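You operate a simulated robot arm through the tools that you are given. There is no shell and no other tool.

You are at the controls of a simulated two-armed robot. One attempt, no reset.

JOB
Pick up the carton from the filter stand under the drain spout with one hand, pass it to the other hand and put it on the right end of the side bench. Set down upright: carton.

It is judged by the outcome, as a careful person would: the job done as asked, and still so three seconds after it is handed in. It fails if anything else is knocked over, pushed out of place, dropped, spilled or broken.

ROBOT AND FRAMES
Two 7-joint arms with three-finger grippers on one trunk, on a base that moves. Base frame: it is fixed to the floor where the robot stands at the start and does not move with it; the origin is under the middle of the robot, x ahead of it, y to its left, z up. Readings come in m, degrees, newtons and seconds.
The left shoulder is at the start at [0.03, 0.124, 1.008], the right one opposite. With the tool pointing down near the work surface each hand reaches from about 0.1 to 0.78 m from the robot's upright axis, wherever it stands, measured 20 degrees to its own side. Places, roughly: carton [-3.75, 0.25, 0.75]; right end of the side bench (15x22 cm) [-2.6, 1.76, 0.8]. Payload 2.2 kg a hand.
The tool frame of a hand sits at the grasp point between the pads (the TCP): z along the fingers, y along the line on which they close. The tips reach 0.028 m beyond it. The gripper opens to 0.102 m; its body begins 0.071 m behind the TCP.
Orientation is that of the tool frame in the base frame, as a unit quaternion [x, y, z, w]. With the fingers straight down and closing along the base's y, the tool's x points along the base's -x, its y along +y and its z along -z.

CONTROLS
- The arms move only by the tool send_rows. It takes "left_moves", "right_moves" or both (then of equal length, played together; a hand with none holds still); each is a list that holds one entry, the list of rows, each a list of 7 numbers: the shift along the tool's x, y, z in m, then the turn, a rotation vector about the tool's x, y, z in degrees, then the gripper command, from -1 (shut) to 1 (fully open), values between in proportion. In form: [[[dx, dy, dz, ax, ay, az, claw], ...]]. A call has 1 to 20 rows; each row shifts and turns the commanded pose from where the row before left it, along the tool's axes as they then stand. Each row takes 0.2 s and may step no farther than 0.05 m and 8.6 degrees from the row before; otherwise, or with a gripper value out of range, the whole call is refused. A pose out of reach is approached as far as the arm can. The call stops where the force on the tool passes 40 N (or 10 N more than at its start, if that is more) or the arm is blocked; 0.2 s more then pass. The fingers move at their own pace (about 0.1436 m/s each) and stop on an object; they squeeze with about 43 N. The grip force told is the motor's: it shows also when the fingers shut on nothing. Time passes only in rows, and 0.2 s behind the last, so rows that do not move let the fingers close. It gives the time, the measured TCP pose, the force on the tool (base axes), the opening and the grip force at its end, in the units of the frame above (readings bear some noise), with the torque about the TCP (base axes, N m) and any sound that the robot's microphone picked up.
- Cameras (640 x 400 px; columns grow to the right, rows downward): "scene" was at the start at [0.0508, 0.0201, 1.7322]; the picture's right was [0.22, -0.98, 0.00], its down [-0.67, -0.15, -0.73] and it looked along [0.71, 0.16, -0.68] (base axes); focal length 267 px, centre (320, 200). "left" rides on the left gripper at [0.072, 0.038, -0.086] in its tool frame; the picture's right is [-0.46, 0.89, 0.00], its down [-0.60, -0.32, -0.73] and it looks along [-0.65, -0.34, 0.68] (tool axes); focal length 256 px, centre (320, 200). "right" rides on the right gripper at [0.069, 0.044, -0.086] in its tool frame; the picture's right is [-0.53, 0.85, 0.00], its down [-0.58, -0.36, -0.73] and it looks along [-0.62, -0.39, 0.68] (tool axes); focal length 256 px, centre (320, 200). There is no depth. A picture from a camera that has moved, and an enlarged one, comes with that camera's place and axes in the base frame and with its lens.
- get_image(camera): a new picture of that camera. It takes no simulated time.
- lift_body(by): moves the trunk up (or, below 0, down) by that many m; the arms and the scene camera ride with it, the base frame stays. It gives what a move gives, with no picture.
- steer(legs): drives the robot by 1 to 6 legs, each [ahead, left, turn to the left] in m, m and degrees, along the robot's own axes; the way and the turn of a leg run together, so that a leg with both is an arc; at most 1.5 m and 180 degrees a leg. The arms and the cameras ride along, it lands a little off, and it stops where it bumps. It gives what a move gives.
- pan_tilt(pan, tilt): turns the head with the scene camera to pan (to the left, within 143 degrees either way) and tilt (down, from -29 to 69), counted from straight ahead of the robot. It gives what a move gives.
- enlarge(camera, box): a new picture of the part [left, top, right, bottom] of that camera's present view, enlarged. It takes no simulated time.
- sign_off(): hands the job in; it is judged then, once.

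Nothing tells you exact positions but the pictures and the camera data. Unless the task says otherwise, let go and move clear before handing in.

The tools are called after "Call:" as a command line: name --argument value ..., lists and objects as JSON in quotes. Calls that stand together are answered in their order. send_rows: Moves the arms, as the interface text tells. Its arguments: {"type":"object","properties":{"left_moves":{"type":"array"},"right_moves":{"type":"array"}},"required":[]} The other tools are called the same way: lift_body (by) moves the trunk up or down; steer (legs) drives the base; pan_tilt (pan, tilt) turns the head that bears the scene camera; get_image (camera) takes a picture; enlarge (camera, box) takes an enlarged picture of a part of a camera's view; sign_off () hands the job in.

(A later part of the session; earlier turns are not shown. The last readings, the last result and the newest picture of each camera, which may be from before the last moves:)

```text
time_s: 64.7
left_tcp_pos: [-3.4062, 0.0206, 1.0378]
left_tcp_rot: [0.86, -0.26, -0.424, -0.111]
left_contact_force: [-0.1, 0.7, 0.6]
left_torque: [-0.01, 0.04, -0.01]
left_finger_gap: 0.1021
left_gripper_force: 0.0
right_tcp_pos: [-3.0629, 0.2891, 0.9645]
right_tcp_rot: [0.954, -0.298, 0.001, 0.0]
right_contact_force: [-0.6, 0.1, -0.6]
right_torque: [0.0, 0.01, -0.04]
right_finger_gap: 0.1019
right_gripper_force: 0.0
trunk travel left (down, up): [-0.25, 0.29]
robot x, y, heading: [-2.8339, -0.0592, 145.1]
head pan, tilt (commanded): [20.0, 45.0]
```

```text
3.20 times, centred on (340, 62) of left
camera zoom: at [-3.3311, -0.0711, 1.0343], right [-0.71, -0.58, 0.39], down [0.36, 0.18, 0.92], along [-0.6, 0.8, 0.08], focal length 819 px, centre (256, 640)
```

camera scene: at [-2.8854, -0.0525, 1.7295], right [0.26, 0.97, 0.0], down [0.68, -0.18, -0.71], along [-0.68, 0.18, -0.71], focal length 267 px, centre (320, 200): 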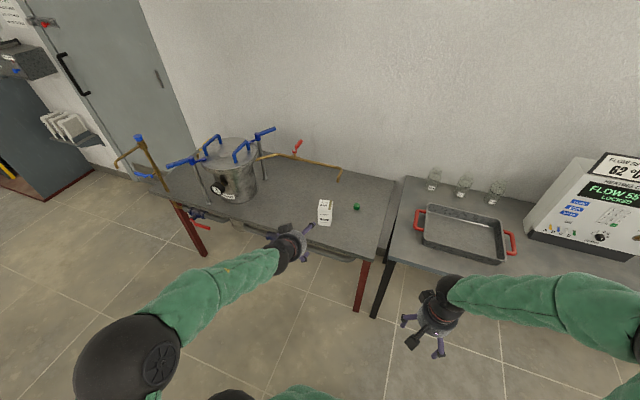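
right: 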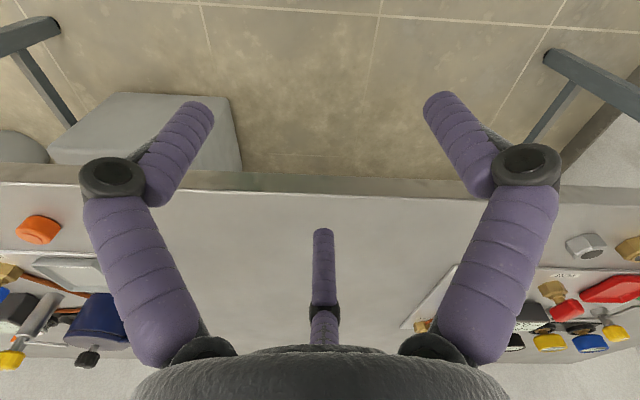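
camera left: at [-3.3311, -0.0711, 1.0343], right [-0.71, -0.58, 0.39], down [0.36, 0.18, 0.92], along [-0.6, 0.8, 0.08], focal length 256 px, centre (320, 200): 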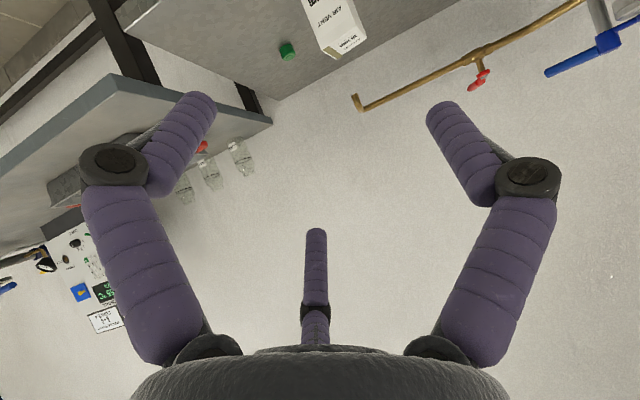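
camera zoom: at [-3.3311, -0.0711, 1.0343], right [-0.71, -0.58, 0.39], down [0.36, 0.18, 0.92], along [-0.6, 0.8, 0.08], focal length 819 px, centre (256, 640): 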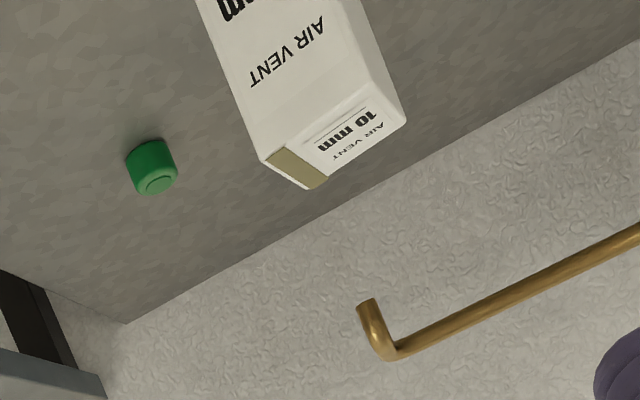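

The carton measures about 6×6×11.5 cm, centre near (-3.686, 0.185), base z≈0.75, yawed so its depth axis is at ~156°; the spout is ~12 cm behind it. Before choosing the grasp, I'll test how the fingers close, using the free right hand in the air.

Call:
send_rows --right_moves '[[[0, 0, 0, 0, 0, 0, 0.2], [0, 0, 0, 0, 0, 0, 0.2]]]'

Call:
get_image --camera "right"

Call:
send_rows --right_moves '[[[0, 0, 0, 0, 0, 0, -1], [0, 0, 0, 0, 0, 0, -1], [0, 0, 0, 0, 0, 0, -1]]]'

Call:
get_image --camera "right"

Call:
pan_tilt --pan -15 --tilt 55

Call:
enlarge --camera "scene" --box '[240, 80, 400, 180]'

```text
time_s: 65.3
left_tcp_pos: [-3.4056, 0.0213, 1.036]
left_tcp_rot: [0.86, -0.26, -0.424, -0.111]
left_contact_force: [0.3, 0.5, -0.1]
left_torque: [0.02, 0.04, -0.02]
left_finger_gap: 0.1018
left_gripper_force: 0.1
right_tcp_pos: [-3.0622, 0.2882, 0.9635]
right_tcp_rot: [0.954, -0.299, 0.0, 0.001]
right_contact_force: [-0.8, -0.2, -0.1]
right_torque: [0.02, 0.0, -0.01]
right_finger_gap: 0.0613
right_gripper_force: 0.0
trunk travel left (down, up): [-0.25, 0.29]
robot x, y, heading: [-2.8282, -0.0581, 145.3]
head pan, tilt (commanded): [20.0, 45.0]
```

```text
taken
camera right: at [-3.0319, 0.2137, 1.0516], right [-0.92, -0.39, 0.0], down [-0.27, 0.63, 0.73], along [-0.28, 0.67, -0.68], focal length 256 px, centre (320, 200)
```

right: 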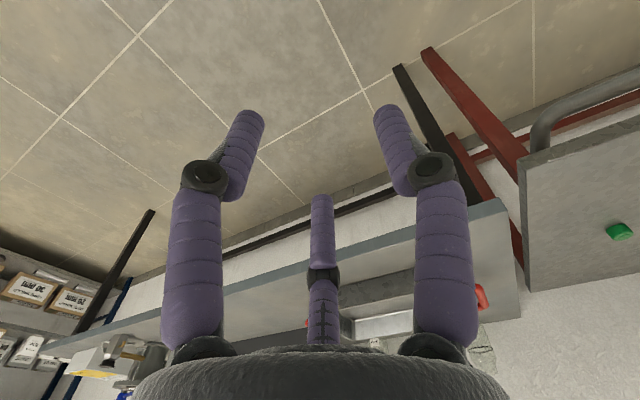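

```text
time_s: 66.1
left_tcp_pos: [-3.407, 0.0218, 1.0367]
left_tcp_rot: [0.861, -0.26, -0.423, -0.11]
left_contact_force: [-0.7, -0.3, 0.1]
left_torque: [-0.01, -0.02, 0.02]
left_finger_gap: 0.1022
left_gripper_force: 0.1
right_tcp_pos: [-3.0622, 0.288, 0.9644]
right_tcp_rot: [0.954, -0.299, 0.0, 0.001]
right_contact_force: [-0.5, -0.5, 0.0]
right_torque: [0.0, 0.0, 0.01]
right_finger_gap: 0.0022
right_gripper_force: 31.6
trunk travel left (down, up): [-0.25, 0.29]
robot x, y, heading: [-2.8331, -0.059, 145.2]
head pan, tilt (commanded): [20.0, 45.0]
```

```text
taken
camera right: at [-3.0319, 0.2137, 1.0516], right [-0.92, -0.39, 0.0], down [-0.27, 0.63, 0.73], along [-0.28, 0.67, -0.68], focal length 256 px, centre (320, 200)
```

right: 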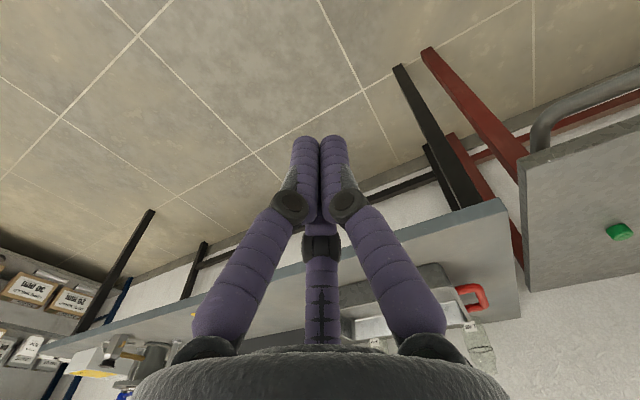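

```text
time_s: 67.1
left_tcp_pos: [-3.4057, 0.0221, 1.0361]
left_tcp_rot: [0.86, -0.26, -0.424, -0.111]
left_contact_force: [-0.4, -0.2, 0.2]
left_torque: [-0.03, 0.02, 0.0]
left_finger_gap: 0.1021
left_gripper_force: 0.1
right_tcp_pos: [-3.0625, 0.2892, 0.9642]
right_tcp_rot: [0.955, -0.298, 0.0, 0.0]
right_contact_force: [0.2, 0.5, -0.5]
right_torque: [0.01, -0.02, 0.0]
right_finger_gap: 0.0021
right_gripper_force: 31.4
trunk travel left (down, up): [-0.25, 0.29]
robot x, y, heading: [-2.8303, -0.0584, 145.0]
head pan, tilt (commanded): [-15.0, 55.0]
```

```text
4.00 times, centred on (320, 130) of scene
camera zoom: at [-2.8532, -0.0183, 1.716], right [0.76, 0.65, 0.0], down [0.53, -0.63, -0.57], along [-0.37, 0.44, -0.82], focal length 1066 px, centre (320, 480)
```

zoom: 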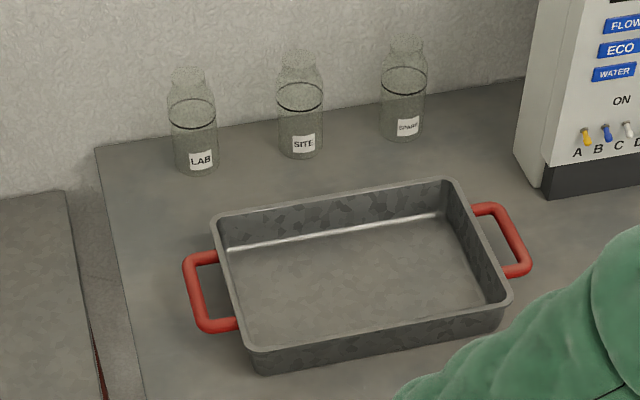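

The fingers close radially (three at 120°), so a good scheme is: left hand takes the carton horizontally from the front with the thumb over the top and two fingers on the sides low, then the right hand takes the top from straight above. I'll roll the left hand 90° now, at safe height.

Call:
send_rows --left_moves '[[[0, 0, 0, 0, 0, 8.2, 1], [0, 0, 0, 0, 0, 8.2, 1], [0, 0, 0, 0, 0, 8.2, 1], [0, 0, 0, 0, 0, 8.2, 1], [0, 0, 0, 0, 0, 8.2, 1], [0, 0, 0, 0, 0, 8.2, 1], [0, 0, 0, 0, 0, 8.2, 1], [0, 0, 0, 0, 0, 8.2, 1], [0, 0, 0, 0, 0, 8.2, 1], [0, 0, 0, 0, 0, 8.2, 1], [0, 0, 0, 0, 0, 8.0, 1]]]' --right_moves '[[[0, 0, 0, 0, 0, 0, 1], [0, 0, 0, 0, 0, 0, 1], [0, 0, 0, 0, 0, 0, 1], [0, 0, 0, 0, 0, 0, 1], [0, 0, 0, 0, 0, 0, 1], [0, 0, 0, 0, 0, 0, 1], [0, 0, 0, 0, 0, 0, 1], [0, 0, 0, 0, 0, 0, 1], [0, 0, 0, 0, 0, 0, 1], [0, 0, 0, 0, 0, 0, 1], [0, 0, 0, 0, 0, 0, 1]]]'

Call:
pan_tilt --pan 20 --tilt 50

Call:
get_image --camera "scene"

```text
time_s: 69.5
left_tcp_pos: [-3.4064, 0.022, 1.0378]
left_tcp_rot: [-0.423, 0.793, 0.378, -0.221]
left_contact_force: [-0.4, -0.4, -0.1]
left_torque: [0.01, -0.02, 0.02]
left_finger_gap: 0.1024
left_gripper_force: 0.0
right_tcp_pos: [-3.0631, 0.2883, 0.964]
right_tcp_rot: [0.954, -0.299, 0.0, 0.0]
right_contact_force: [-0.7, 0.0, 0.5]
right_torque: [0.04, 0.02, 0.01]
right_finger_gap: 0.1021
right_gripper_force: 0.1
trunk travel left (down, up): [-0.25, 0.29]
robot x, y, heading: [-2.8298, -0.0574, 145.1]
head pan, tilt (commanded): [-15.0, 55.0]
```

```text
time_s: 70.5
left_tcp_pos: [-3.4065, 0.0221, 1.0379]
left_tcp_rot: [-0.425, 0.793, 0.378, -0.22]
left_contact_force: [0.1, 0.3, -0.5]
left_torque: [0.0, -0.02, 0.02]
left_finger_gap: 0.1017
left_gripper_force: 0.0
right_tcp_pos: [-3.0632, 0.2882, 0.9642]
right_tcp_rot: [0.954, -0.299, 0.0, 0.001]
right_contact_force: [-0.1, 0.0, 1.0]
right_torque: [0.02, 0.03, 0.0]
right_finger_gap: 0.1019
right_gripper_force: 0.0
trunk travel left (down, up): [-0.25, 0.29]
robot x, y, heading: [-2.8298, -0.0572, 144.9]
head pan, tilt (commanded): [20.0, 50.0]
```

```text
taken
camera scene: at [-2.8811, -0.0535, 1.7225], right [0.26, 0.97, 0.0], down [0.74, -0.2, -0.64], along [-0.62, 0.17, -0.77], focal length 267 px, centre (320, 200)
```

scene: 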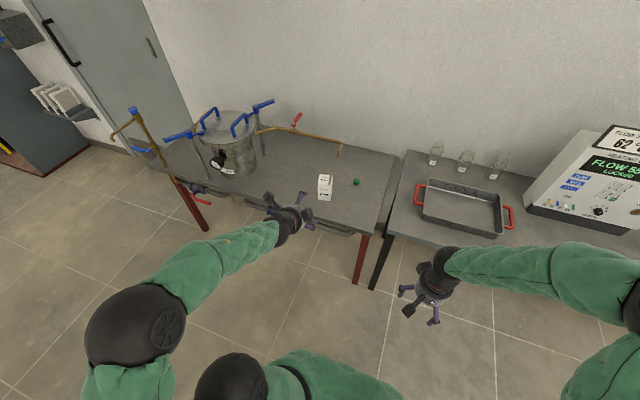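

The left hand is rolled correctly (thumb up-forward). Now I extend it forward at the same height while pitching up towards horizontal.

Call:
send_rows --left_moves '[[[0, 0.018, 0.024, 0, 0, 0, 1], [0, 0.018, 0.024, 0, 0, 0, 1], [0, 0.018, 0.024, -8, 0, 0, 1], [0, 0.014, 0.0265, -8, 0, 0, 1], [0, 0.01, 0.028, -8, 0, 0, 1], [0, 0.006, 0.0295, -8, 0, 0, 1]]]'

Call:
get_image --camera "scene"

```text
time_s: 71.9
left_tcp_pos: [-3.5263, 0.2235, 1.0997]
left_tcp_rot: [-0.362, 0.659, 0.566, -0.338]
left_contact_force: [-0.6, -0.2, 1.0]
left_torque: [0.0, -0.01, 0.02]
left_finger_gap: 0.1021
left_gripper_force: 0.0
left hand out of reach, approached as far as the arm can: row 3, 4, 5, 6
right_tcp_pos: [-3.0636, 0.2898, 0.9634]
right_tcp_rot: [0.954, -0.298, 0.001, 0.001]
right_contact_force: [-0.7, 0.3, -0.7]
right_torque: [-0.02, 0.0, 0.02]
right_finger_gap: 0.102
right_gripper_force: 0.1
trunk travel left (down, up): [-0.25, 0.29]
robot x, y, heading: [-2.8254, -0.059, 145.2]
head pan, tilt (commanded): [20.0, 50.0]
```

```text
taken
camera scene: at [-2.8821, -0.0519, 1.7224], right [0.26, 0.97, 0.0], down [0.74, -0.2, -0.64], along [-0.62, 0.16, -0.77], focal length 267 px, centre (320, 200)
```

scene: 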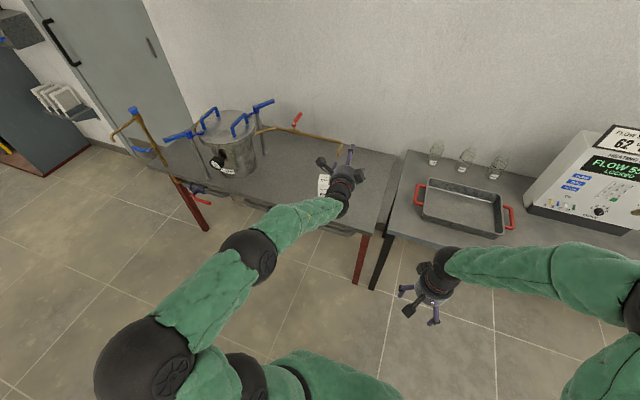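

The arm swung to a different elbow posture and stopped short of the commanded pose. I'll send a null row to see whether it settles and where the commanded pose is.

Call:
send_rows --left_moves '[[[0, 0, 0, 0, 0, 0, 1], [0, 0, 0, 0, 0, 0, 1]]]'

Call:
pan_tilt --pan 25 --tilt 60

Call:
get_image --camera "scene"

Call:
get_image --camera "left"

```text
time_s: 72.5
left_tcp_pos: [-3.5252, 0.2218, 1.1]
left_tcp_rot: [-0.363, 0.659, 0.566, -0.337]
left_contact_force: [-0.2, -0.1, 0.5]
left_torque: [-0.03, -0.02, -0.01]
left_finger_gap: 0.1021
left_gripper_force: 0.1
right_tcp_pos: [-3.0634, 0.2878, 0.9634]
right_tcp_rot: [0.954, -0.299, 0.0, 0.0]
right_contact_force: [0.5, -0.5, 0.3]
right_torque: [0.01, 0.03, 0.01]
right_finger_gap: 0.102
right_gripper_force: 0.0
trunk travel left (down, up): [-0.25, 0.29]
robot x, y, heading: [-2.8314, -0.0602, 145.2]
head pan, tilt (commanded): [20.0, 50.0]
```

```text
time_s: 73.2
left_tcp_pos: [-3.5272, 0.2214, 1.0992]
left_tcp_rot: [-0.363, 0.658, 0.566, -0.338]
left_contact_force: [-1.1, 0.1, 0.4]
left_torque: [0.0, 0.01, -0.01]
left_finger_gap: 0.1022
left_gripper_force: 0.1
right_tcp_pos: [-3.0627, 0.2886, 0.9648]
right_tcp_rot: [0.954, -0.299, 0.001, 0.0]
right_contact_force: [-0.6, 0.1, -0.2]
right_torque: [0.0, 0.0, 0.01]
right_finger_gap: 0.1021
right_gripper_force: 0.0
trunk travel left (down, up): [-0.25, 0.29]
robot x, y, heading: [-2.8306, -0.0608, 145.2]
head pan, tilt (commanded): [25.0, 60.0]
```

```text
taken
camera scene: at [-2.8724, -0.0618, 1.71], right [0.17, 0.99, 0.0], down [0.85, -0.15, -0.5], along [-0.49, 0.09, -0.87], focal length 267 px, centre (320, 200)
```

scene: 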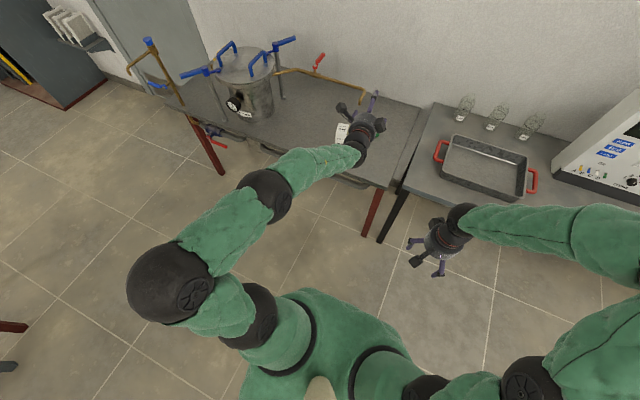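

```text
taken
camera left: at [-3.4912, 0.1203, 1.1507], right [0.15, 0.48, 0.86], down [0.96, 0.12, -0.24], along [-0.22, 0.87, -0.45], focal length 256 px, centre (320, 200)
```

left: 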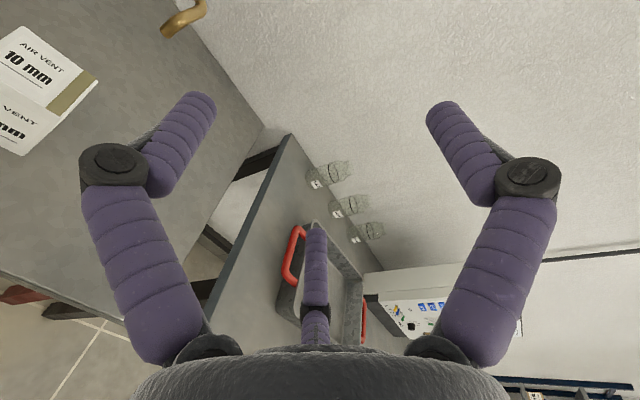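

The hand is now nearly horizontal but the commanded pose is left/below of the real one. I'll shift the command right and up in small steps to bring it into reach and re-sync.

Call:
send_rows --left_moves '[[[-0.03, 0.02, 0, 0, 0, 0, 1], [-0.03, 0.02, 0, 0, 0, 0, 1], [-0.03, 0.02, 0, 0, 0, 0, 1], [0, 0, 0, 0, 0, 0, 1]]]'

```text
time_s: 74.2
left_tcp_pos: [-3.4828, 0.3017, 1.1561]
left_tcp_rot: [-0.348, 0.657, 0.582, -0.329]
left_contact_force: [0.8, 0.5, 0.1]
left_torque: [-0.02, -0.01, -0.01]
left_finger_gap: 0.1022
left_gripper_force: 0.1
right_tcp_pos: [-3.0642, 0.2887, 0.964]
right_tcp_rot: [0.954, -0.299, 0.0, 0.0]
right_contact_force: [0.3, 0.9, 0.4]
right_torque: [-0.02, -0.02, 0.03]
right_finger_gap: 0.1019
right_gripper_force: 0.0
trunk travel left (down, up): [-0.25, 0.29]
robot x, y, heading: [-2.8303, -0.059, 145.4]
head pan, tilt (commanded): [25.0, 60.0]
```

The hand is synced now: TCP at (-3.483, 0.302, 1.156), horizontal within 6°. I'll probe reachability by moving left, down and yawing toward 156°.

Call:
send_rows --left_moves '[[[0.03, -0.03, 0, 0, 0, 0, 1], [0.03, -0.03, 0, -3, 0, 0, 1], [0.03, -0.03, 0, -3, 4, 0, 1], [0.02, -0.03, 0, 0, 4, 0, 1], [0, 0, 0, 0, 0, 0, 1]]]'

```text
time_s: 75.5
left_tcp_pos: [-3.5135, 0.2419, 1.0866]
left_tcp_rot: [-0.364, 0.637, 0.578, -0.357]
left_contact_force: [-0.4, -0.5, 0.1]
left_torque: [0.01, -0.02, -0.02]
left_finger_gap: 0.1021
left_gripper_force: 0.0
left hand out of reach, approached as far as the arm can: row 2, 3
right_tcp_pos: [-3.0629, 0.2884, 0.9651]
right_tcp_rot: [0.954, -0.299, -0.001, -0.001]
right_contact_force: [-0.4, 0.9, 0.3]
right_torque: [0.04, 0.03, -0.03]
right_finger_gap: 0.1018
right_gripper_force: 0.1
trunk travel left (down, up): [-0.25, 0.29]
robot x, y, heading: [-2.8274, -0.0556, 145.1]
head pan, tilt (commanded): [25.0, 60.0]
```

Lowering the trunk 0.25 m would bring this reachable pose to carton height. First I reposition the base slightly so the hand lines up 10 cm in front of the carton with azimuth 156°.

Call:
steer --legs '[[0.02, 0.067, 4.8]]'

Call:
pan_tilt --pan 10 --tilt 55

Call:
get_image --camera "scene"

Call:
get_image --camera "left"

Call:
get_image --camera "right"

```text
time_s: 76.5
left_tcp_pos: [-3.5896, 0.138, 1.0868]
left_tcp_rot: [-0.389, 0.622, 0.563, -0.38]
left_contact_force: [-0.4, -0.5, -0.4]
left_torque: [-0.01, 0.01, -0.01]
left_finger_gap: 0.1023
left_gripper_force: 0.2
right_tcp_pos: [-3.1444, 0.2217, 0.9634]
right_tcp_rot: [0.966, -0.26, 0.001, 0.0]
right_contact_force: [0.5, -0.3, -0.4]
right_torque: [0.02, -0.04, -0.02]
right_finger_gap: 0.1021
right_gripper_force: 0.0
trunk travel left (down, up): [-0.25, 0.29]
robot x, y, heading: [-2.8811, -0.1044, 149.6]
head pan, tilt (commanded): [25.0, 60.0]
```

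```text
time_s: 77.2
left_tcp_pos: [-3.5874, 0.1386, 1.085]
left_tcp_rot: [-0.389, 0.623, 0.563, -0.38]
left_contact_force: [-0.6, -0.7, -0.3]
left_torque: [0.0, -0.03, -0.02]
left_finger_gap: 0.1021
left_gripper_force: 0.0
right_tcp_pos: [-3.1425, 0.223, 0.9637]
right_tcp_rot: [0.966, -0.26, 0.0, -0.001]
right_contact_force: [-0.1, 0.1, -0.8]
right_torque: [-0.01, -0.02, 0.01]
right_finger_gap: 0.102
right_gripper_force: 0.1
trunk travel left (down, up): [-0.25, 0.29]
robot x, y, heading: [-2.8843, -0.1025, 149.9]
head pan, tilt (commanded): [10.0, 55.0]
```

```text
taken
camera scene: at [-2.9252, -0.092, 1.716], right [0.34, 0.94, 0.0], down [0.77, -0.28, -0.57], along [-0.54, 0.2, -0.82], focal length 267 px, centre (320, 200)
```

scene: 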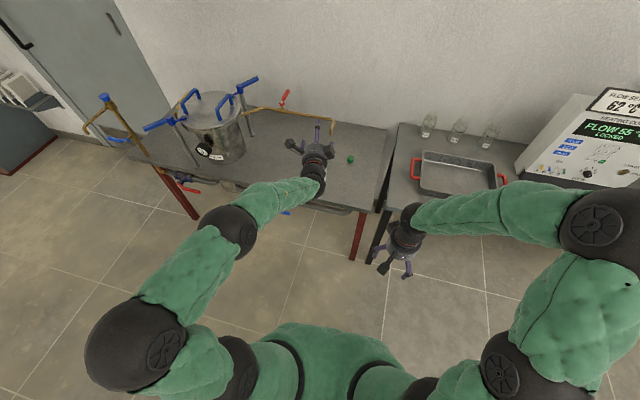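

```text
taken
camera left: at [-3.5398, 0.0416, 1.1326], right [0.14, 0.48, 0.87], down [0.93, 0.23, -0.28], along [-0.34, 0.84, -0.41], focal length 256 px, centre (320, 200)
```

left: 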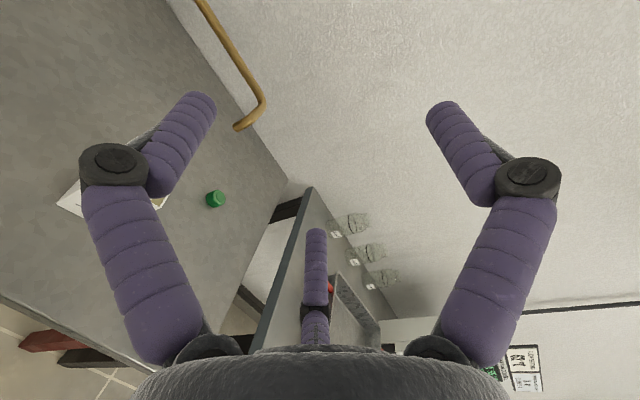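

```text
taken
camera right: at [-3.1058, 0.1507, 1.0516], right [-0.89, -0.46, 0.0], down [-0.32, 0.61, 0.73], along [-0.34, 0.65, -0.68], focal length 256 px, centre (320, 200)
```

right: 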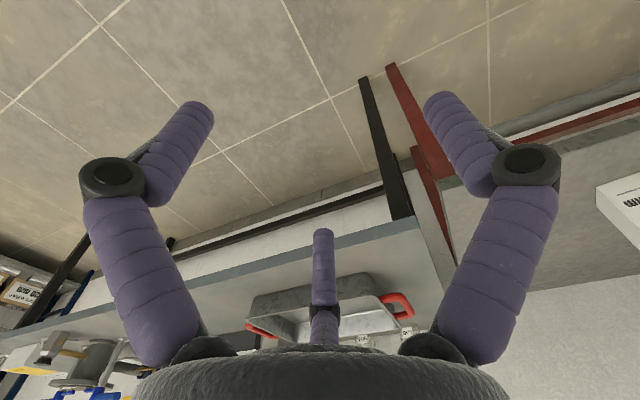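

Everything lines up: the left TCP sits 10 cm in front of the carton at azimuth 156°, nearly level. Two views agree on the carton's right edge to millimetres. I'll lower the trunk now to bring the hand to carton height.

Call:
lift_body --by -0.15

Call:
get_image --camera "left"

Call:
get_image --camera "scene"

```text
time_s: 79.0
left_tcp_pos: [-3.587, 0.1392, 0.9367]
left_tcp_rot: [-0.389, 0.622, 0.564, -0.38]
left_contact_force: [-0.3, 0.4, -0.4]
left_torque: [0.02, -0.01, 0.0]
left_finger_gap: 0.1022
left_gripper_force: 0.0
right_tcp_pos: [-3.1438, 0.2228, 0.8151]
right_tcp_rot: [0.966, -0.26, -0.001, 0.0]
right_contact_force: [-0.5, -0.3, 0.3]
right_torque: [-0.01, -0.08, 0.02]
right_finger_gap: 0.102
right_gripper_force: 0.1
trunk travel left (down, up): [-0.1, 0.44]
robot x, y, heading: [-2.884, -0.104, 149.8]
head pan, tilt (commanded): [10.0, 55.0]
```

```text
taken
camera left: at [-3.5399, 0.0414, 0.9831], right [0.14, 0.48, 0.87], down [0.93, 0.24, -0.28], along [-0.34, 0.84, -0.41], focal length 256 px, centre (320, 200)
```

left: 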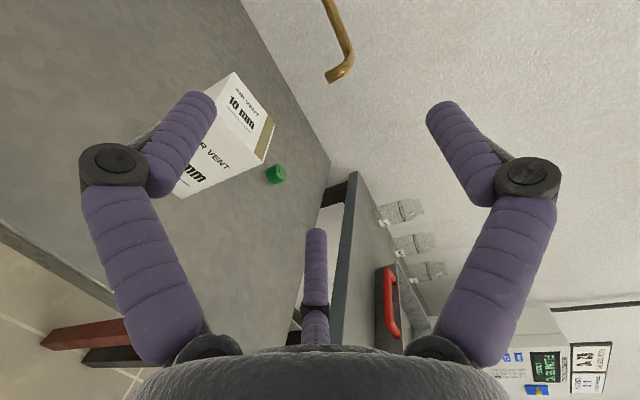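

```text
taken
camera scene: at [-2.9251, -0.0921, 1.5662], right [0.34, 0.94, 0.0], down [0.77, -0.28, -0.57], along [-0.54, 0.2, -0.82], focal length 267 px, centre (320, 200)
```

scene: 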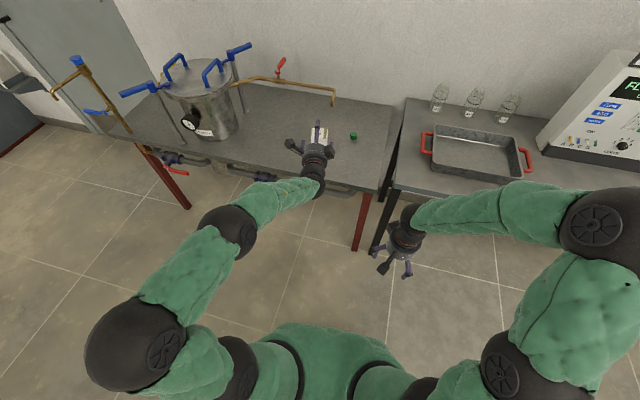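

The carton shows in the left camera right about where predicted. I'll zoom to verify alignment before the final lowering.

Call:
enlarge --camera "left" --box '[160, 50, 320, 210]'

Call:
enlarge --camera "scene" --box '[270, 80, 400, 200]'

```text
2.50 times, centred on (240, 130) of left
camera zoom: at [-3.5399, 0.0414, 0.9831], right [0.14, 0.48, 0.87], down [0.93, 0.24, -0.28], along [-0.34, 0.84, -0.41], focal length 640 px, centre (520, 375)
```

zoom: 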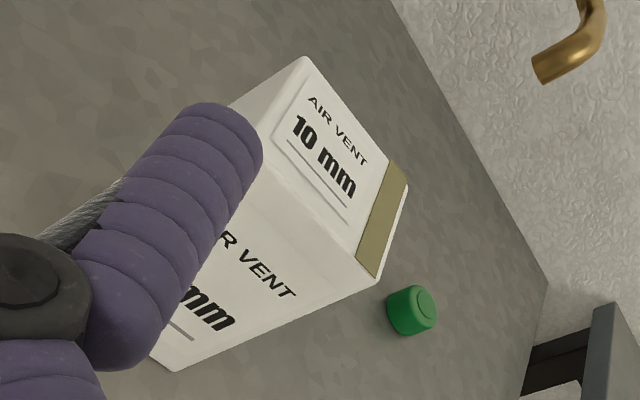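

```text
3.33 times, centred on (335, 140) of scene
camera zoom: at [-2.9251, -0.0921, 1.5662], right [0.34, 0.94, 0.0], down [0.77, -0.28, -0.57], along [-0.54, 0.2, -0.82], focal length 889 px, centre (270, 400)
```

zoom: 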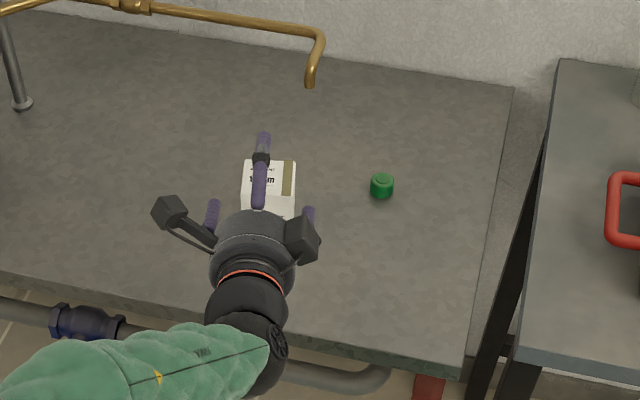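

Refined from three views: carton centre ≈ (-3.697, 0.189), top z ≈ 0.852, base ≈ 0.74, yaw axis ≈155°. I'll lower the rest with the trunk, then a little with the arm to TCP z≈0.816.

Call:
lift_body --by -0.1

Call:
send_rows --left_moves '[[[0, -0.01, 0, 0, 0, 0, 1], [0, -0.01, 0, 0, 0, 0, 1], [0, 0, 0, 0, 0, 0, 1]]]'

Call:
enlarge --camera "scene" --box '[270, 80, 400, 200]'

Call:
get_image --camera "left"

```text
time_s: 80.3
left_tcp_pos: [-3.5878, 0.1386, 0.8371]
left_tcp_rot: [-0.389, 0.622, 0.563, -0.381]
left_contact_force: [-0.6, 0.4, 0.1]
left_torque: [-0.01, -0.01, 0.0]
left_finger_gap: 0.1023
left_gripper_force: 0.1
right_tcp_pos: [-3.1434, 0.2222, 0.7148]
right_tcp_rot: [0.966, -0.26, 0.0, 0.0]
right_contact_force: [0.0, 0.0, 0.8]
right_torque: [-0.01, 0.01, 0.0]
right_finger_gap: 0.1019
right_gripper_force: 0.0
trunk travel left (down, up): [0.0, 0.54]
robot x, y, heading: [-2.8835, -0.1069, 150.2]
head pan, tilt (commanded): [10.0, 55.0]
```

```text
time_s: 81.1
left_tcp_pos: [-3.5872, 0.1389, 0.8153]
left_tcp_rot: [-0.39, 0.622, 0.563, -0.379]
left_contact_force: [0.0, 0.2, -0.3]
left_torque: [0.02, -0.01, 0.05]
left_finger_gap: 0.1021
left_gripper_force: 0.0
right_tcp_pos: [-3.1429, 0.2223, 0.7136]
right_tcp_rot: [0.965, -0.261, 0.0, -0.001]
right_contact_force: [0.3, 0.6, -0.8]
right_torque: [0.04, 0.01, 0.01]
right_finger_gap: 0.1019
right_gripper_force: 0.1
trunk travel left (down, up): [0.0, 0.54]
robot x, y, heading: [-2.8819, -0.1054, 149.9]
head pan, tilt (commanded): [10.0, 55.0]
```

```text
3.33 times, centred on (335, 140) of scene
camera zoom: at [-2.9252, -0.092, 1.466], right [0.34, 0.94, 0.0], down [0.77, -0.28, -0.57], along [-0.54, 0.2, -0.82], focal length 889 px, centre (270, 400)
```

zoom: 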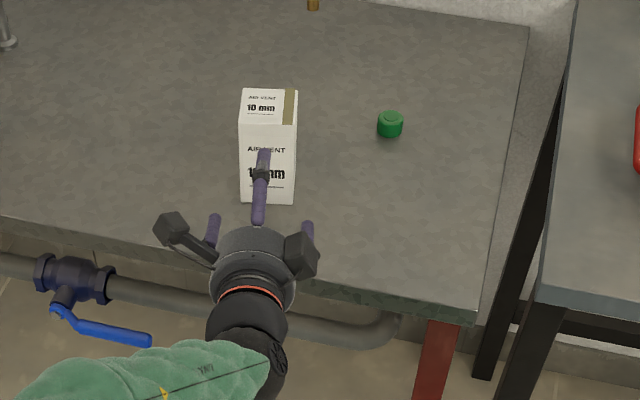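

```text
taken
camera left: at [-3.5393, 0.041, 0.8626], right [0.14, 0.48, 0.87], down [0.93, 0.23, -0.28], along [-0.34, 0.84, -0.41], focal length 256 px, centre (320, 200)
```

left: 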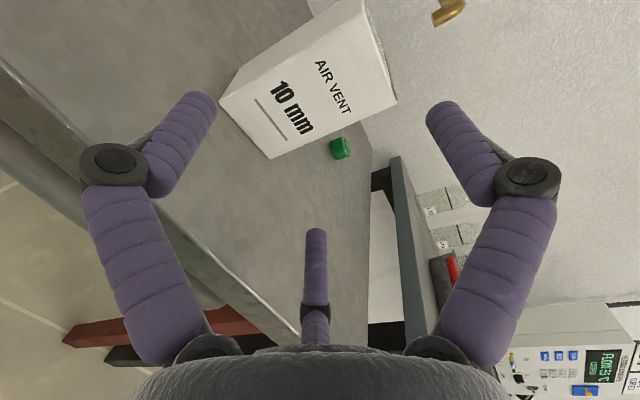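

Carton is centred in the left hand's view (lateral offset ≈2 mm), thumb clearance above the top ≈1 cm. I'll advance horizontally 8 cm, check, then the rest.

Call:
send_rows --left_moves '[[[0.001, 0.0016, 0.02, 0, 0, 0, 1], [0.001, 0.0016, 0.02, 0, 0, 0, 1], [0, 0.0016, 0.02, 0, 0, 0, 1], [0, 0.0016, 0.02, 0, 0, 0, 1], [0, 0, 0, 0, 0, 0, 1]]]'

Call:
get_image --camera "left"

Call:
enlarge --camera "scene" --box '[270, 80, 400, 200]'

```text
time_s: 82.3
left_tcp_pos: [-3.6588, 0.1688, 0.8167]
left_tcp_rot: [-0.39, 0.623, 0.562, -0.38]
left_contact_force: [-0.3, 0.5, -0.2]
left_torque: [0.0, -0.02, 0.02]
left_finger_gap: 0.1019
left_gripper_force: 0.2
right_tcp_pos: [-3.1426, 0.2242, 0.7152]
right_tcp_rot: [0.966, -0.26, 0.0, 0.0]
right_contact_force: [0.3, 0.5, -0.1]
right_torque: [-0.01, 0.01, 0.0]
right_finger_gap: 0.1019
right_gripper_force: 0.1
trunk travel left (down, up): [0.0, 0.54]
robot x, y, heading: [-2.8852, -0.1051, 149.8]
head pan, tilt (commanded): [10.0, 55.0]
```

```text
taken
camera left: at [-3.6104, 0.0722, 0.8625], right [0.14, 0.48, 0.87], down [0.93, 0.23, -0.28], along [-0.34, 0.84, -0.41], focal length 256 px, centre (320, 200)
```

left: 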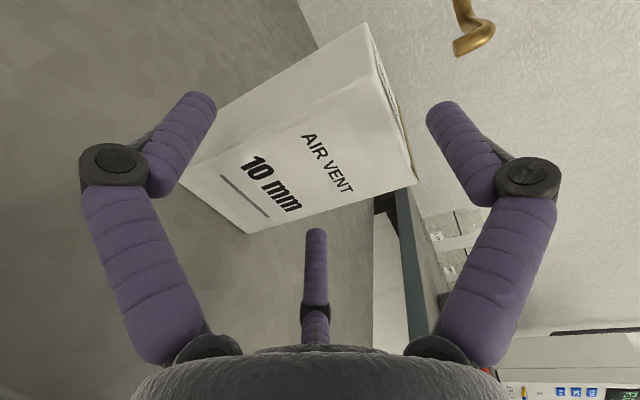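

```text
3.33 times, centred on (335, 140) of scene
camera zoom: at [-2.9253, -0.0919, 1.466], right [0.34, 0.94, 0.0], down [0.77, -0.28, -0.57], along [-0.54, 0.2, -0.82], focal length 889 px, centre (270, 400)
```

zoom: 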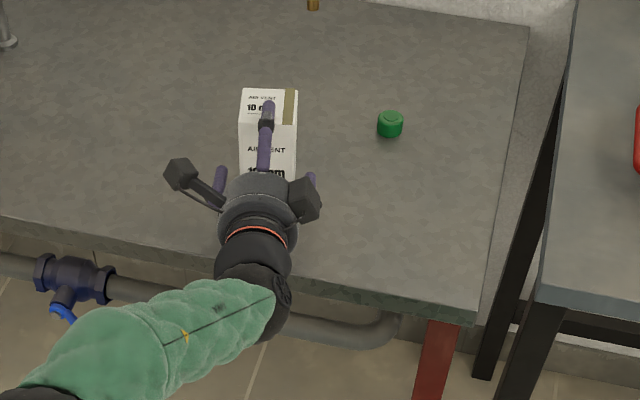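

Clear on all sides; I advance the last 3.7 cm.

Call:
send_rows --left_moves '[[[0.001, 0.0015, 0.018, 0, 0, 0, 1], [0, 0.0015, 0.019, 0, 0, 0, 1], [0, 0, 0, 0, 0, 0, 1]]]'

Call:
get_image --camera "left"

Call:
enlarge --camera "scene" --box '[280, 90, 370, 170]'

```text
time_s: 83.1
left_tcp_pos: [-3.6924, 0.1814, 0.8163]
left_tcp_rot: [-0.39, 0.623, 0.562, -0.379]
left_contact_force: [0.2, 0.1, -0.3]
left_torque: [-0.01, -0.04, 0.01]
left_finger_gap: 0.1022
left_gripper_force: 0.0
right_tcp_pos: [-3.1438, 0.2233, 0.7146]
right_tcp_rot: [0.966, -0.26, 0.0, 0.0]
right_contact_force: [0.2, 0.1, -0.6]
right_torque: [-0.02, 0.03, 0.01]
right_finger_gap: 0.102
right_gripper_force: 0.0
trunk travel left (down, up): [0.0, 0.54]
robot x, y, heading: [-2.879, -0.1044, 149.6]
head pan, tilt (commanded): [10.0, 55.0]
```

```text
taken
camera left: at [-3.6452, 0.0837, 0.8625], right [0.14, 0.48, 0.87], down [0.93, 0.24, -0.28], along [-0.34, 0.84, -0.41], focal length 256 px, centre (320, 200)
```

left: 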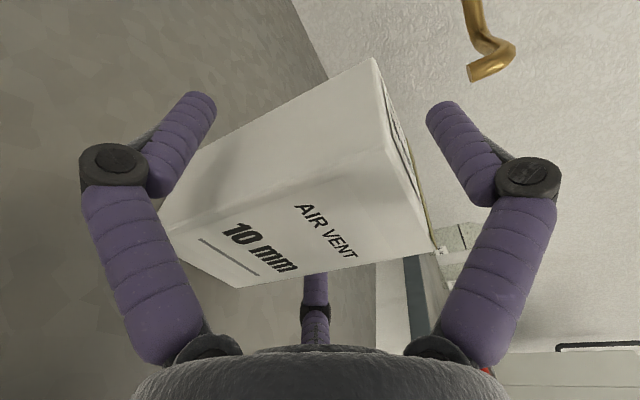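

```text
5.00 times, centred on (325, 130) of scene
camera zoom: at [-2.9253, -0.0919, 1.466], right [0.34, 0.94, 0.0], down [0.77, -0.28, -0.57], along [-0.54, 0.2, -0.82], focal length 1333 px, centre (295, 550)
```

zoom: 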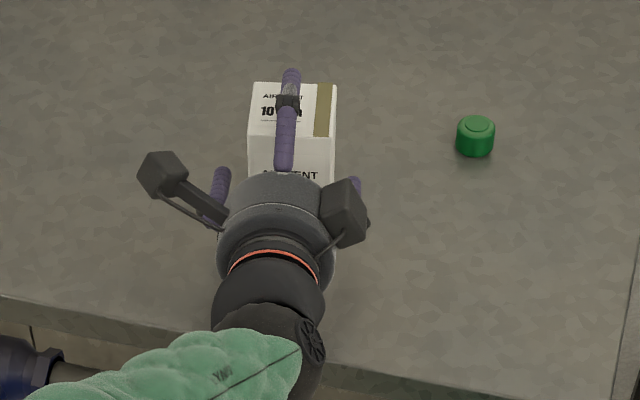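

The carton sits ~5 mm to the right of the hand's axis; I'll centre it, then close gently in stages.

Call:
send_rows --left_moves '[[[-0.005, 0, 0, 0, 0, 0, 1], [0, 0, 0, 0, 0, 0, 0.6], [0, 0, 0, 0, 0, 0, 0.45], [0, 0, 0, 0, 0, 0, 0.3]]]'

Call:
get_image --camera "left"

Call:
enlarge --camera "scene" --box '[280, 90, 370, 170]'

```text
time_s: 84.1
left_tcp_pos: [-3.6926, 0.1868, 0.8204]
left_tcp_rot: [-0.389, 0.62, 0.564, -0.382]
left_contact_force: [-1.2, -1.9, 8.8]
left_torque: [0.02, 0.26, 0.07]
left_finger_gap: 0.0728
left_gripper_force: 43.4
right_tcp_pos: [-3.1426, 0.2218, 0.714]
right_tcp_rot: [0.966, -0.26, 0.0, 0.0]
right_contact_force: [-0.5, -0.5, 0.2]
right_torque: [0.01, 0.04, 0.0]
right_finger_gap: 0.1022
right_gripper_force: 0.0
trunk travel left (down, up): [0.0, 0.54]
robot x, y, heading: [-2.8807, -0.1035, 149.8]
head pan, tilt (commanded): [10.0, 55.0]
```

```text
taken
camera left: at [-3.6431, 0.0888, 0.8661], right [0.14, 0.48, 0.87], down [0.93, 0.24, -0.28], along [-0.34, 0.85, -0.41], focal length 256 px, centre (320, 200)
```

left: 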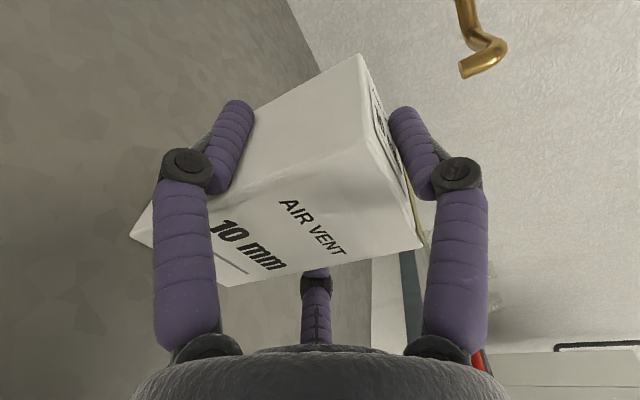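

```text
5.00 times, centred on (325, 130) of scene
camera zoom: at [-2.9242, -0.0926, 1.4661], right [0.34, 0.94, 0.0], down [0.77, -0.28, -0.57], along [-0.54, 0.2, -0.82], focal length 1333 px, centre (295, 550)
```

zoom: 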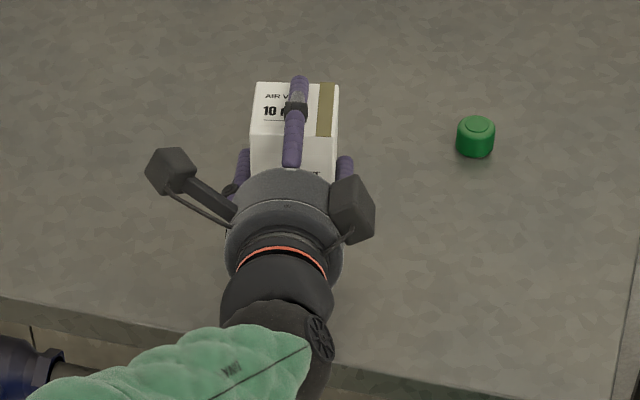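

All three fingers are in contact (gap 0.0728, 43 N). I'll lift slightly with the trunk and check that the carton comes along.

Call:
send_rows --left_moves '[[[0, 0, 0, 0, 0, 0, -0.5], [0, 0, 0, 0, 0, 0, -0.5]]]'

Call:
lift_body --by 0.03

Call:
get_image --camera "left"

Call:
enlarge --camera "scene" --box '[280, 90, 370, 170]'

```text
time_s: 84.7
left_tcp_pos: [-3.6916, 0.1858, 0.82]
left_tcp_rot: [-0.389, 0.62, 0.564, -0.381]
left_contact_force: [-4.2, -1.7, 13.4]
left_torque: [0.15, 0.54, 0.11]
left_finger_gap: 0.0728
left_gripper_force: 43.0
right_tcp_pos: [-3.1425, 0.2219, 0.7141]
right_tcp_rot: [0.966, -0.259, 0.0, 0.0]
right_contact_force: [-0.1, -0.7, -0.1]
right_torque: [0.0, 0.02, -0.02]
right_finger_gap: 0.1021
right_gripper_force: 0.1
trunk travel left (down, up): [0.0, 0.54]
robot x, y, heading: [-2.882, -0.1049, 149.7]
head pan, tilt (commanded): [10.0, 55.0]
```

```text
time_s: 85.5
left_tcp_pos: [-3.6908, 0.1879, 0.843]
left_tcp_rot: [-0.389, 0.624, 0.562, -0.378]
left_contact_force: [0.2, -0.4, -1.7]
left_torque: [-0.04, 0.0, 0.01]
left_finger_gap: 0.0723
left_gripper_force: 43.2
right_tcp_pos: [-3.144, 0.2224, 0.7436]
right_tcp_rot: [0.966, -0.26, 0.001, 0.001]
right_contact_force: [-1.2, 0.3, 0.5]
right_torque: [0.0, 0.02, 0.04]
right_finger_gap: 0.1021
right_gripper_force: 0.1
trunk travel left (down, up): [-0.03, 0.51]
robot x, y, heading: [-2.8841, -0.1029, 150.0]
head pan, tilt (commanded): [10.0, 55.0]
```

```text
taken
camera left: at [-3.6426, 0.0903, 0.8903], right [0.14, 0.48, 0.87], down [0.93, 0.23, -0.28], along [-0.34, 0.84, -0.42], focal length 256 px, centre (320, 200)
```

left: 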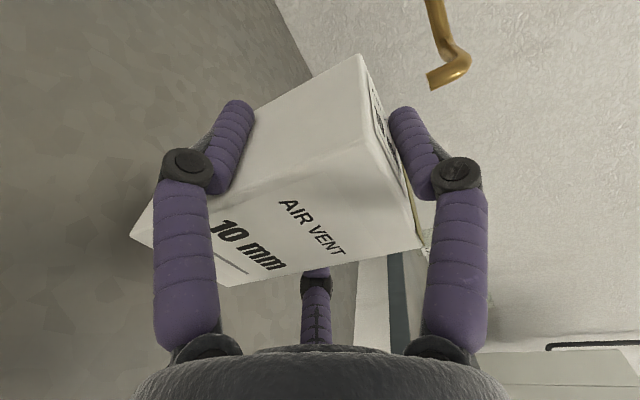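

```text
5.00 times, centred on (325, 130) of scene
camera zoom: at [-2.9258, -0.0916, 1.4959], right [0.34, 0.94, 0.0], down [0.77, -0.28, -0.57], along [-0.54, 0.2, -0.82], focal length 1333 px, centre (295, 550)
```

zoom: 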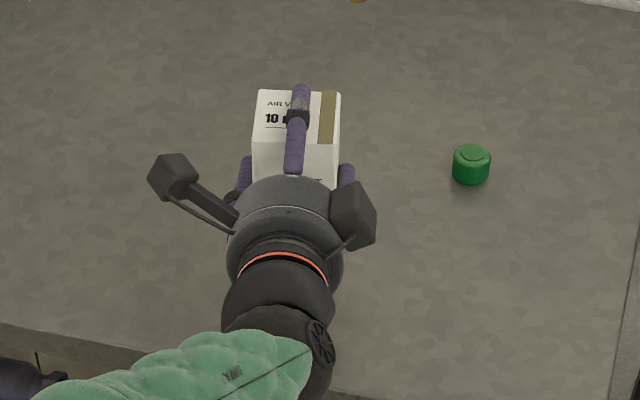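

The carton is held (about 0.17 kg, unchanged in grip) and clear of the stand. I'll lift 5 cm more and back the base away.

Call:
lift_body --by 0.05

Call:
steer --legs '[[-0.3, 0, 0]]'

Call:
lift_body --by 0.15

Call:
get_image --camera "scene"

Call:
get_image --camera "left"

```text
time_s: 86.4
left_tcp_pos: [-3.6902, 0.1869, 0.8946]
left_tcp_rot: [-0.389, 0.623, 0.562, -0.38]
left_contact_force: [0.0, 0.6, -1.6]
left_torque: [0.01, 0.02, 0.0]
left_finger_gap: 0.0722
left_gripper_force: 43.2
right_tcp_pos: [-3.1432, 0.2234, 0.7947]
right_tcp_rot: [0.966, -0.259, 0.001, 0.0]
right_contact_force: [-0.3, -0.6, 0.2]
right_torque: [0.0, 0.01, 0.01]
right_finger_gap: 0.1021
right_gripper_force: 0.0
trunk travel left (down, up): [-0.08, 0.46]
robot x, y, heading: [-2.8833, -0.1035, 149.6]
head pan, tilt (commanded): [10.0, 55.0]
```

```text
time_s: 88.4
left_tcp_pos: [-3.4384, 0.0383, 0.8974]
left_tcp_rot: [-0.39, 0.622, 0.562, -0.381]
left_contact_force: [-0.4, 0.2, -1.4]
left_torque: [0.01, -0.03, 0.03]
left_finger_gap: 0.0724
left_gripper_force: 43.3
right_tcp_pos: [-2.8911, 0.0757, 0.7951]
right_tcp_rot: [0.966, -0.258, 0.0, 0.0]
right_contact_force: [-0.6, 0.1, -0.4]
right_torque: [0.04, 0.02, -0.01]
right_finger_gap: 0.1021
right_gripper_force: 0.0
trunk travel left (down, up): [-0.08, 0.46]
robot x, y, heading: [-2.6306, -0.2489, 149.9]
head pan, tilt (commanded): [10.0, 55.0]
```

```text
time_s: 90.1
left_tcp_pos: [-3.4406, 0.0373, 1.0436]
left_tcp_rot: [-0.391, 0.622, 0.561, -0.381]
left_contact_force: [0.2, 0.1, -2.0]
left_torque: [0.01, -0.01, 0.01]
left_finger_gap: 0.0723
left_gripper_force: 43.3
right_tcp_pos: [-2.891, 0.0764, 0.9438]
right_tcp_rot: [0.966, -0.258, 0.001, 0.0]
right_contact_force: [0.2, 0.0, -0.1]
right_torque: [0.04, 0.01, -0.02]
right_finger_gap: 0.1016
right_gripper_force: 0.2
trunk travel left (down, up): [-0.23, 0.31]
robot x, y, heading: [-2.6306, -0.2495, 150.1]
head pan, tilt (commanded): [10.0, 55.0]
```

```text
taken
camera scene: at [-2.673, -0.2378, 1.6958], right [0.34, 0.94, 0.0], down [0.77, -0.28, -0.57], along [-0.54, 0.2, -0.82], focal length 267 px, centre (320, 200)
```

scene: 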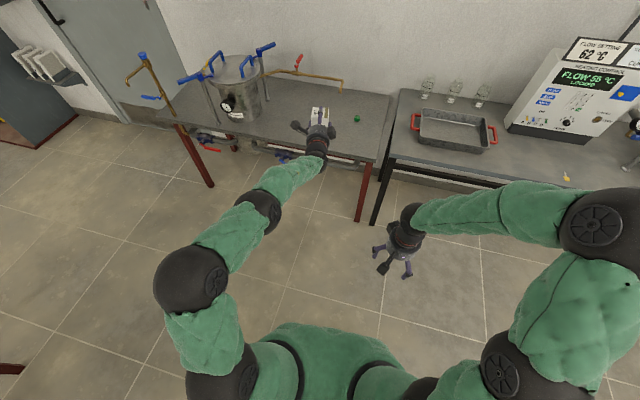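

```text
taken
camera left: at [-3.3909, -0.0584, 1.0921], right [0.14, 0.48, 0.87], down [0.93, 0.24, -0.28], along [-0.34, 0.84, -0.42], focal length 256 px, centre (320, 200)
```

left: 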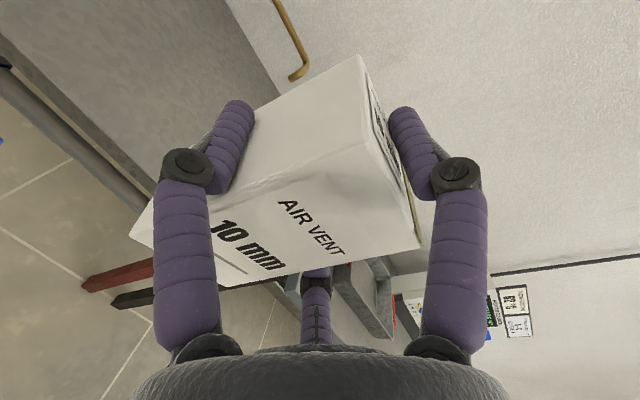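

The grip is steady. Now I bring the left hand back toward the middle while yawing it to the right, so the right hand can reach the carton from above; first half of that path.

Call:
send_rows --left_moves '[[[-0.0188, 0, -0.0321, 0, -6, 0, -0.5], [-0.022, 0, -0.03, 0, -6, 0, -0.5], [-0.025, 0, -0.0275, 0, -6, 0, -0.5], [-0.0277, 0, -0.0247, 0, -6, 0, -0.5]]]'

Call:
get_image --camera "scene"

```text
time_s: 91.1
left_tcp_pos: [-3.2954, 0.1511, 1.1012]
left_tcp_rot: [-0.299, 0.688, 0.605, -0.268]
left_contact_force: [-0.4, 0.2, -1.2]
left_torque: [0.02, -0.03, 0.0]
left_finger_gap: 0.0724
left_gripper_force: 43.1
left hand out of reach, approached as far as the arm can: row 1, 2, 3, 4
right_tcp_pos: [-2.8913, 0.0755, 0.9432]
right_tcp_rot: [0.966, -0.258, -0.001, 0.001]
right_contact_force: [0.4, -0.6, 0.3]
right_torque: [-0.01, 0.01, -0.02]
right_finger_gap: 0.1022
right_gripper_force: 0.1
trunk travel left (down, up): [-0.23, 0.31]
robot x, y, heading: [-2.6299, -0.2497, 149.9]
head pan, tilt (commanded): [10.0, 55.0]
```

```text
taken
camera scene: at [-2.6724, -0.2379, 1.696], right [0.34, 0.94, 0.0], down [0.77, -0.28, -0.57], along [-0.54, 0.2, -0.82], focal length 267 px, centre (320, 200)
```

scene: 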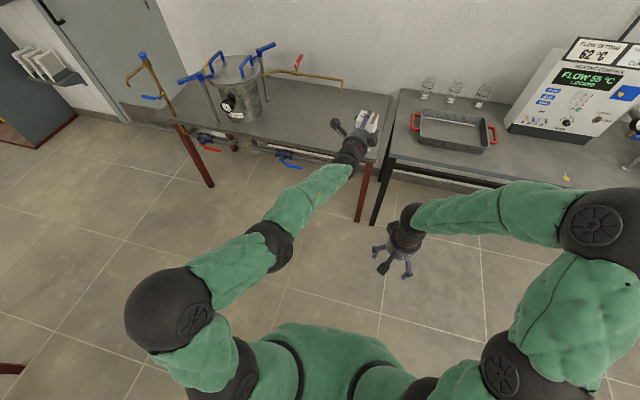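

The arm couldn't follow that fold-back; it is now at ahead 0.78, centred, z 1.10, still level. I'll test going lower (easier for the right hand to reach from above) and a further yaw.

Call:
send_rows --left_moves '[[[0, -0.03, 0, 0, 0, 0, -0.5], [0, -0.03, 0, 0, 0, 0, -0.5], [0, -0.03, 0, 0, 0, 0, -0.5]]]'

Call:
send_rows --left_moves '[[[0, 0, 0, 0, -6, 0, -0.5], [0, 0, 0, 0, -6, 0, -0.5]]]'

```text
time_s: 91.9
left_tcp_pos: [-3.254, 0.184, 1.0479]
left_tcp_rot: [-0.295, 0.686, 0.61, -0.266]
left_contact_force: [0.5, 0.1, -2.3]
left_torque: [-0.03, -0.08, 0.02]
left_finger_gap: 0.0723
left_gripper_force: 42.9
left hand out of reach, approached as far as the arm can: row 1, 2, 3
right_tcp_pos: [-2.8906, 0.0755, 0.9444]
right_tcp_rot: [0.966, -0.258, 0.0, 0.001]
right_contact_force: [-0.7, 0.3, -0.1]
right_torque: [-0.02, -0.04, -0.02]
right_finger_gap: 0.1021
right_gripper_force: 0.1
trunk travel left (down, up): [-0.23, 0.31]
robot x, y, heading: [-2.6239, -0.2513, 150.0]
head pan, tilt (commanded): [10.0, 55.0]
```

```text
time_s: 92.5
left_tcp_pos: [-3.2536, 0.1825, 1.0471]
left_tcp_rot: [-0.294, 0.686, 0.61, -0.266]
left_contact_force: [0.4, -0.6, -2.4]
left_torque: [0.01, 0.01, -0.02]
left_finger_gap: 0.0721
left_gripper_force: 43.2
left hand out of reach, approached as far as the arm can: row 1, 2
right_tcp_pos: [-2.8915, 0.0763, 0.9443]
right_tcp_rot: [0.966, -0.257, 0.0, 0.0]
right_contact_force: [0.2, -0.4, 0.0]
right_torque: [-0.01, 0.01, -0.01]
right_finger_gap: 0.1021
right_gripper_force: 0.1
trunk travel left (down, up): [-0.23, 0.31]
robot x, y, heading: [-2.6278, -0.2487, 150.4]
head pan, tilt (commanded): [10.0, 55.0]
```

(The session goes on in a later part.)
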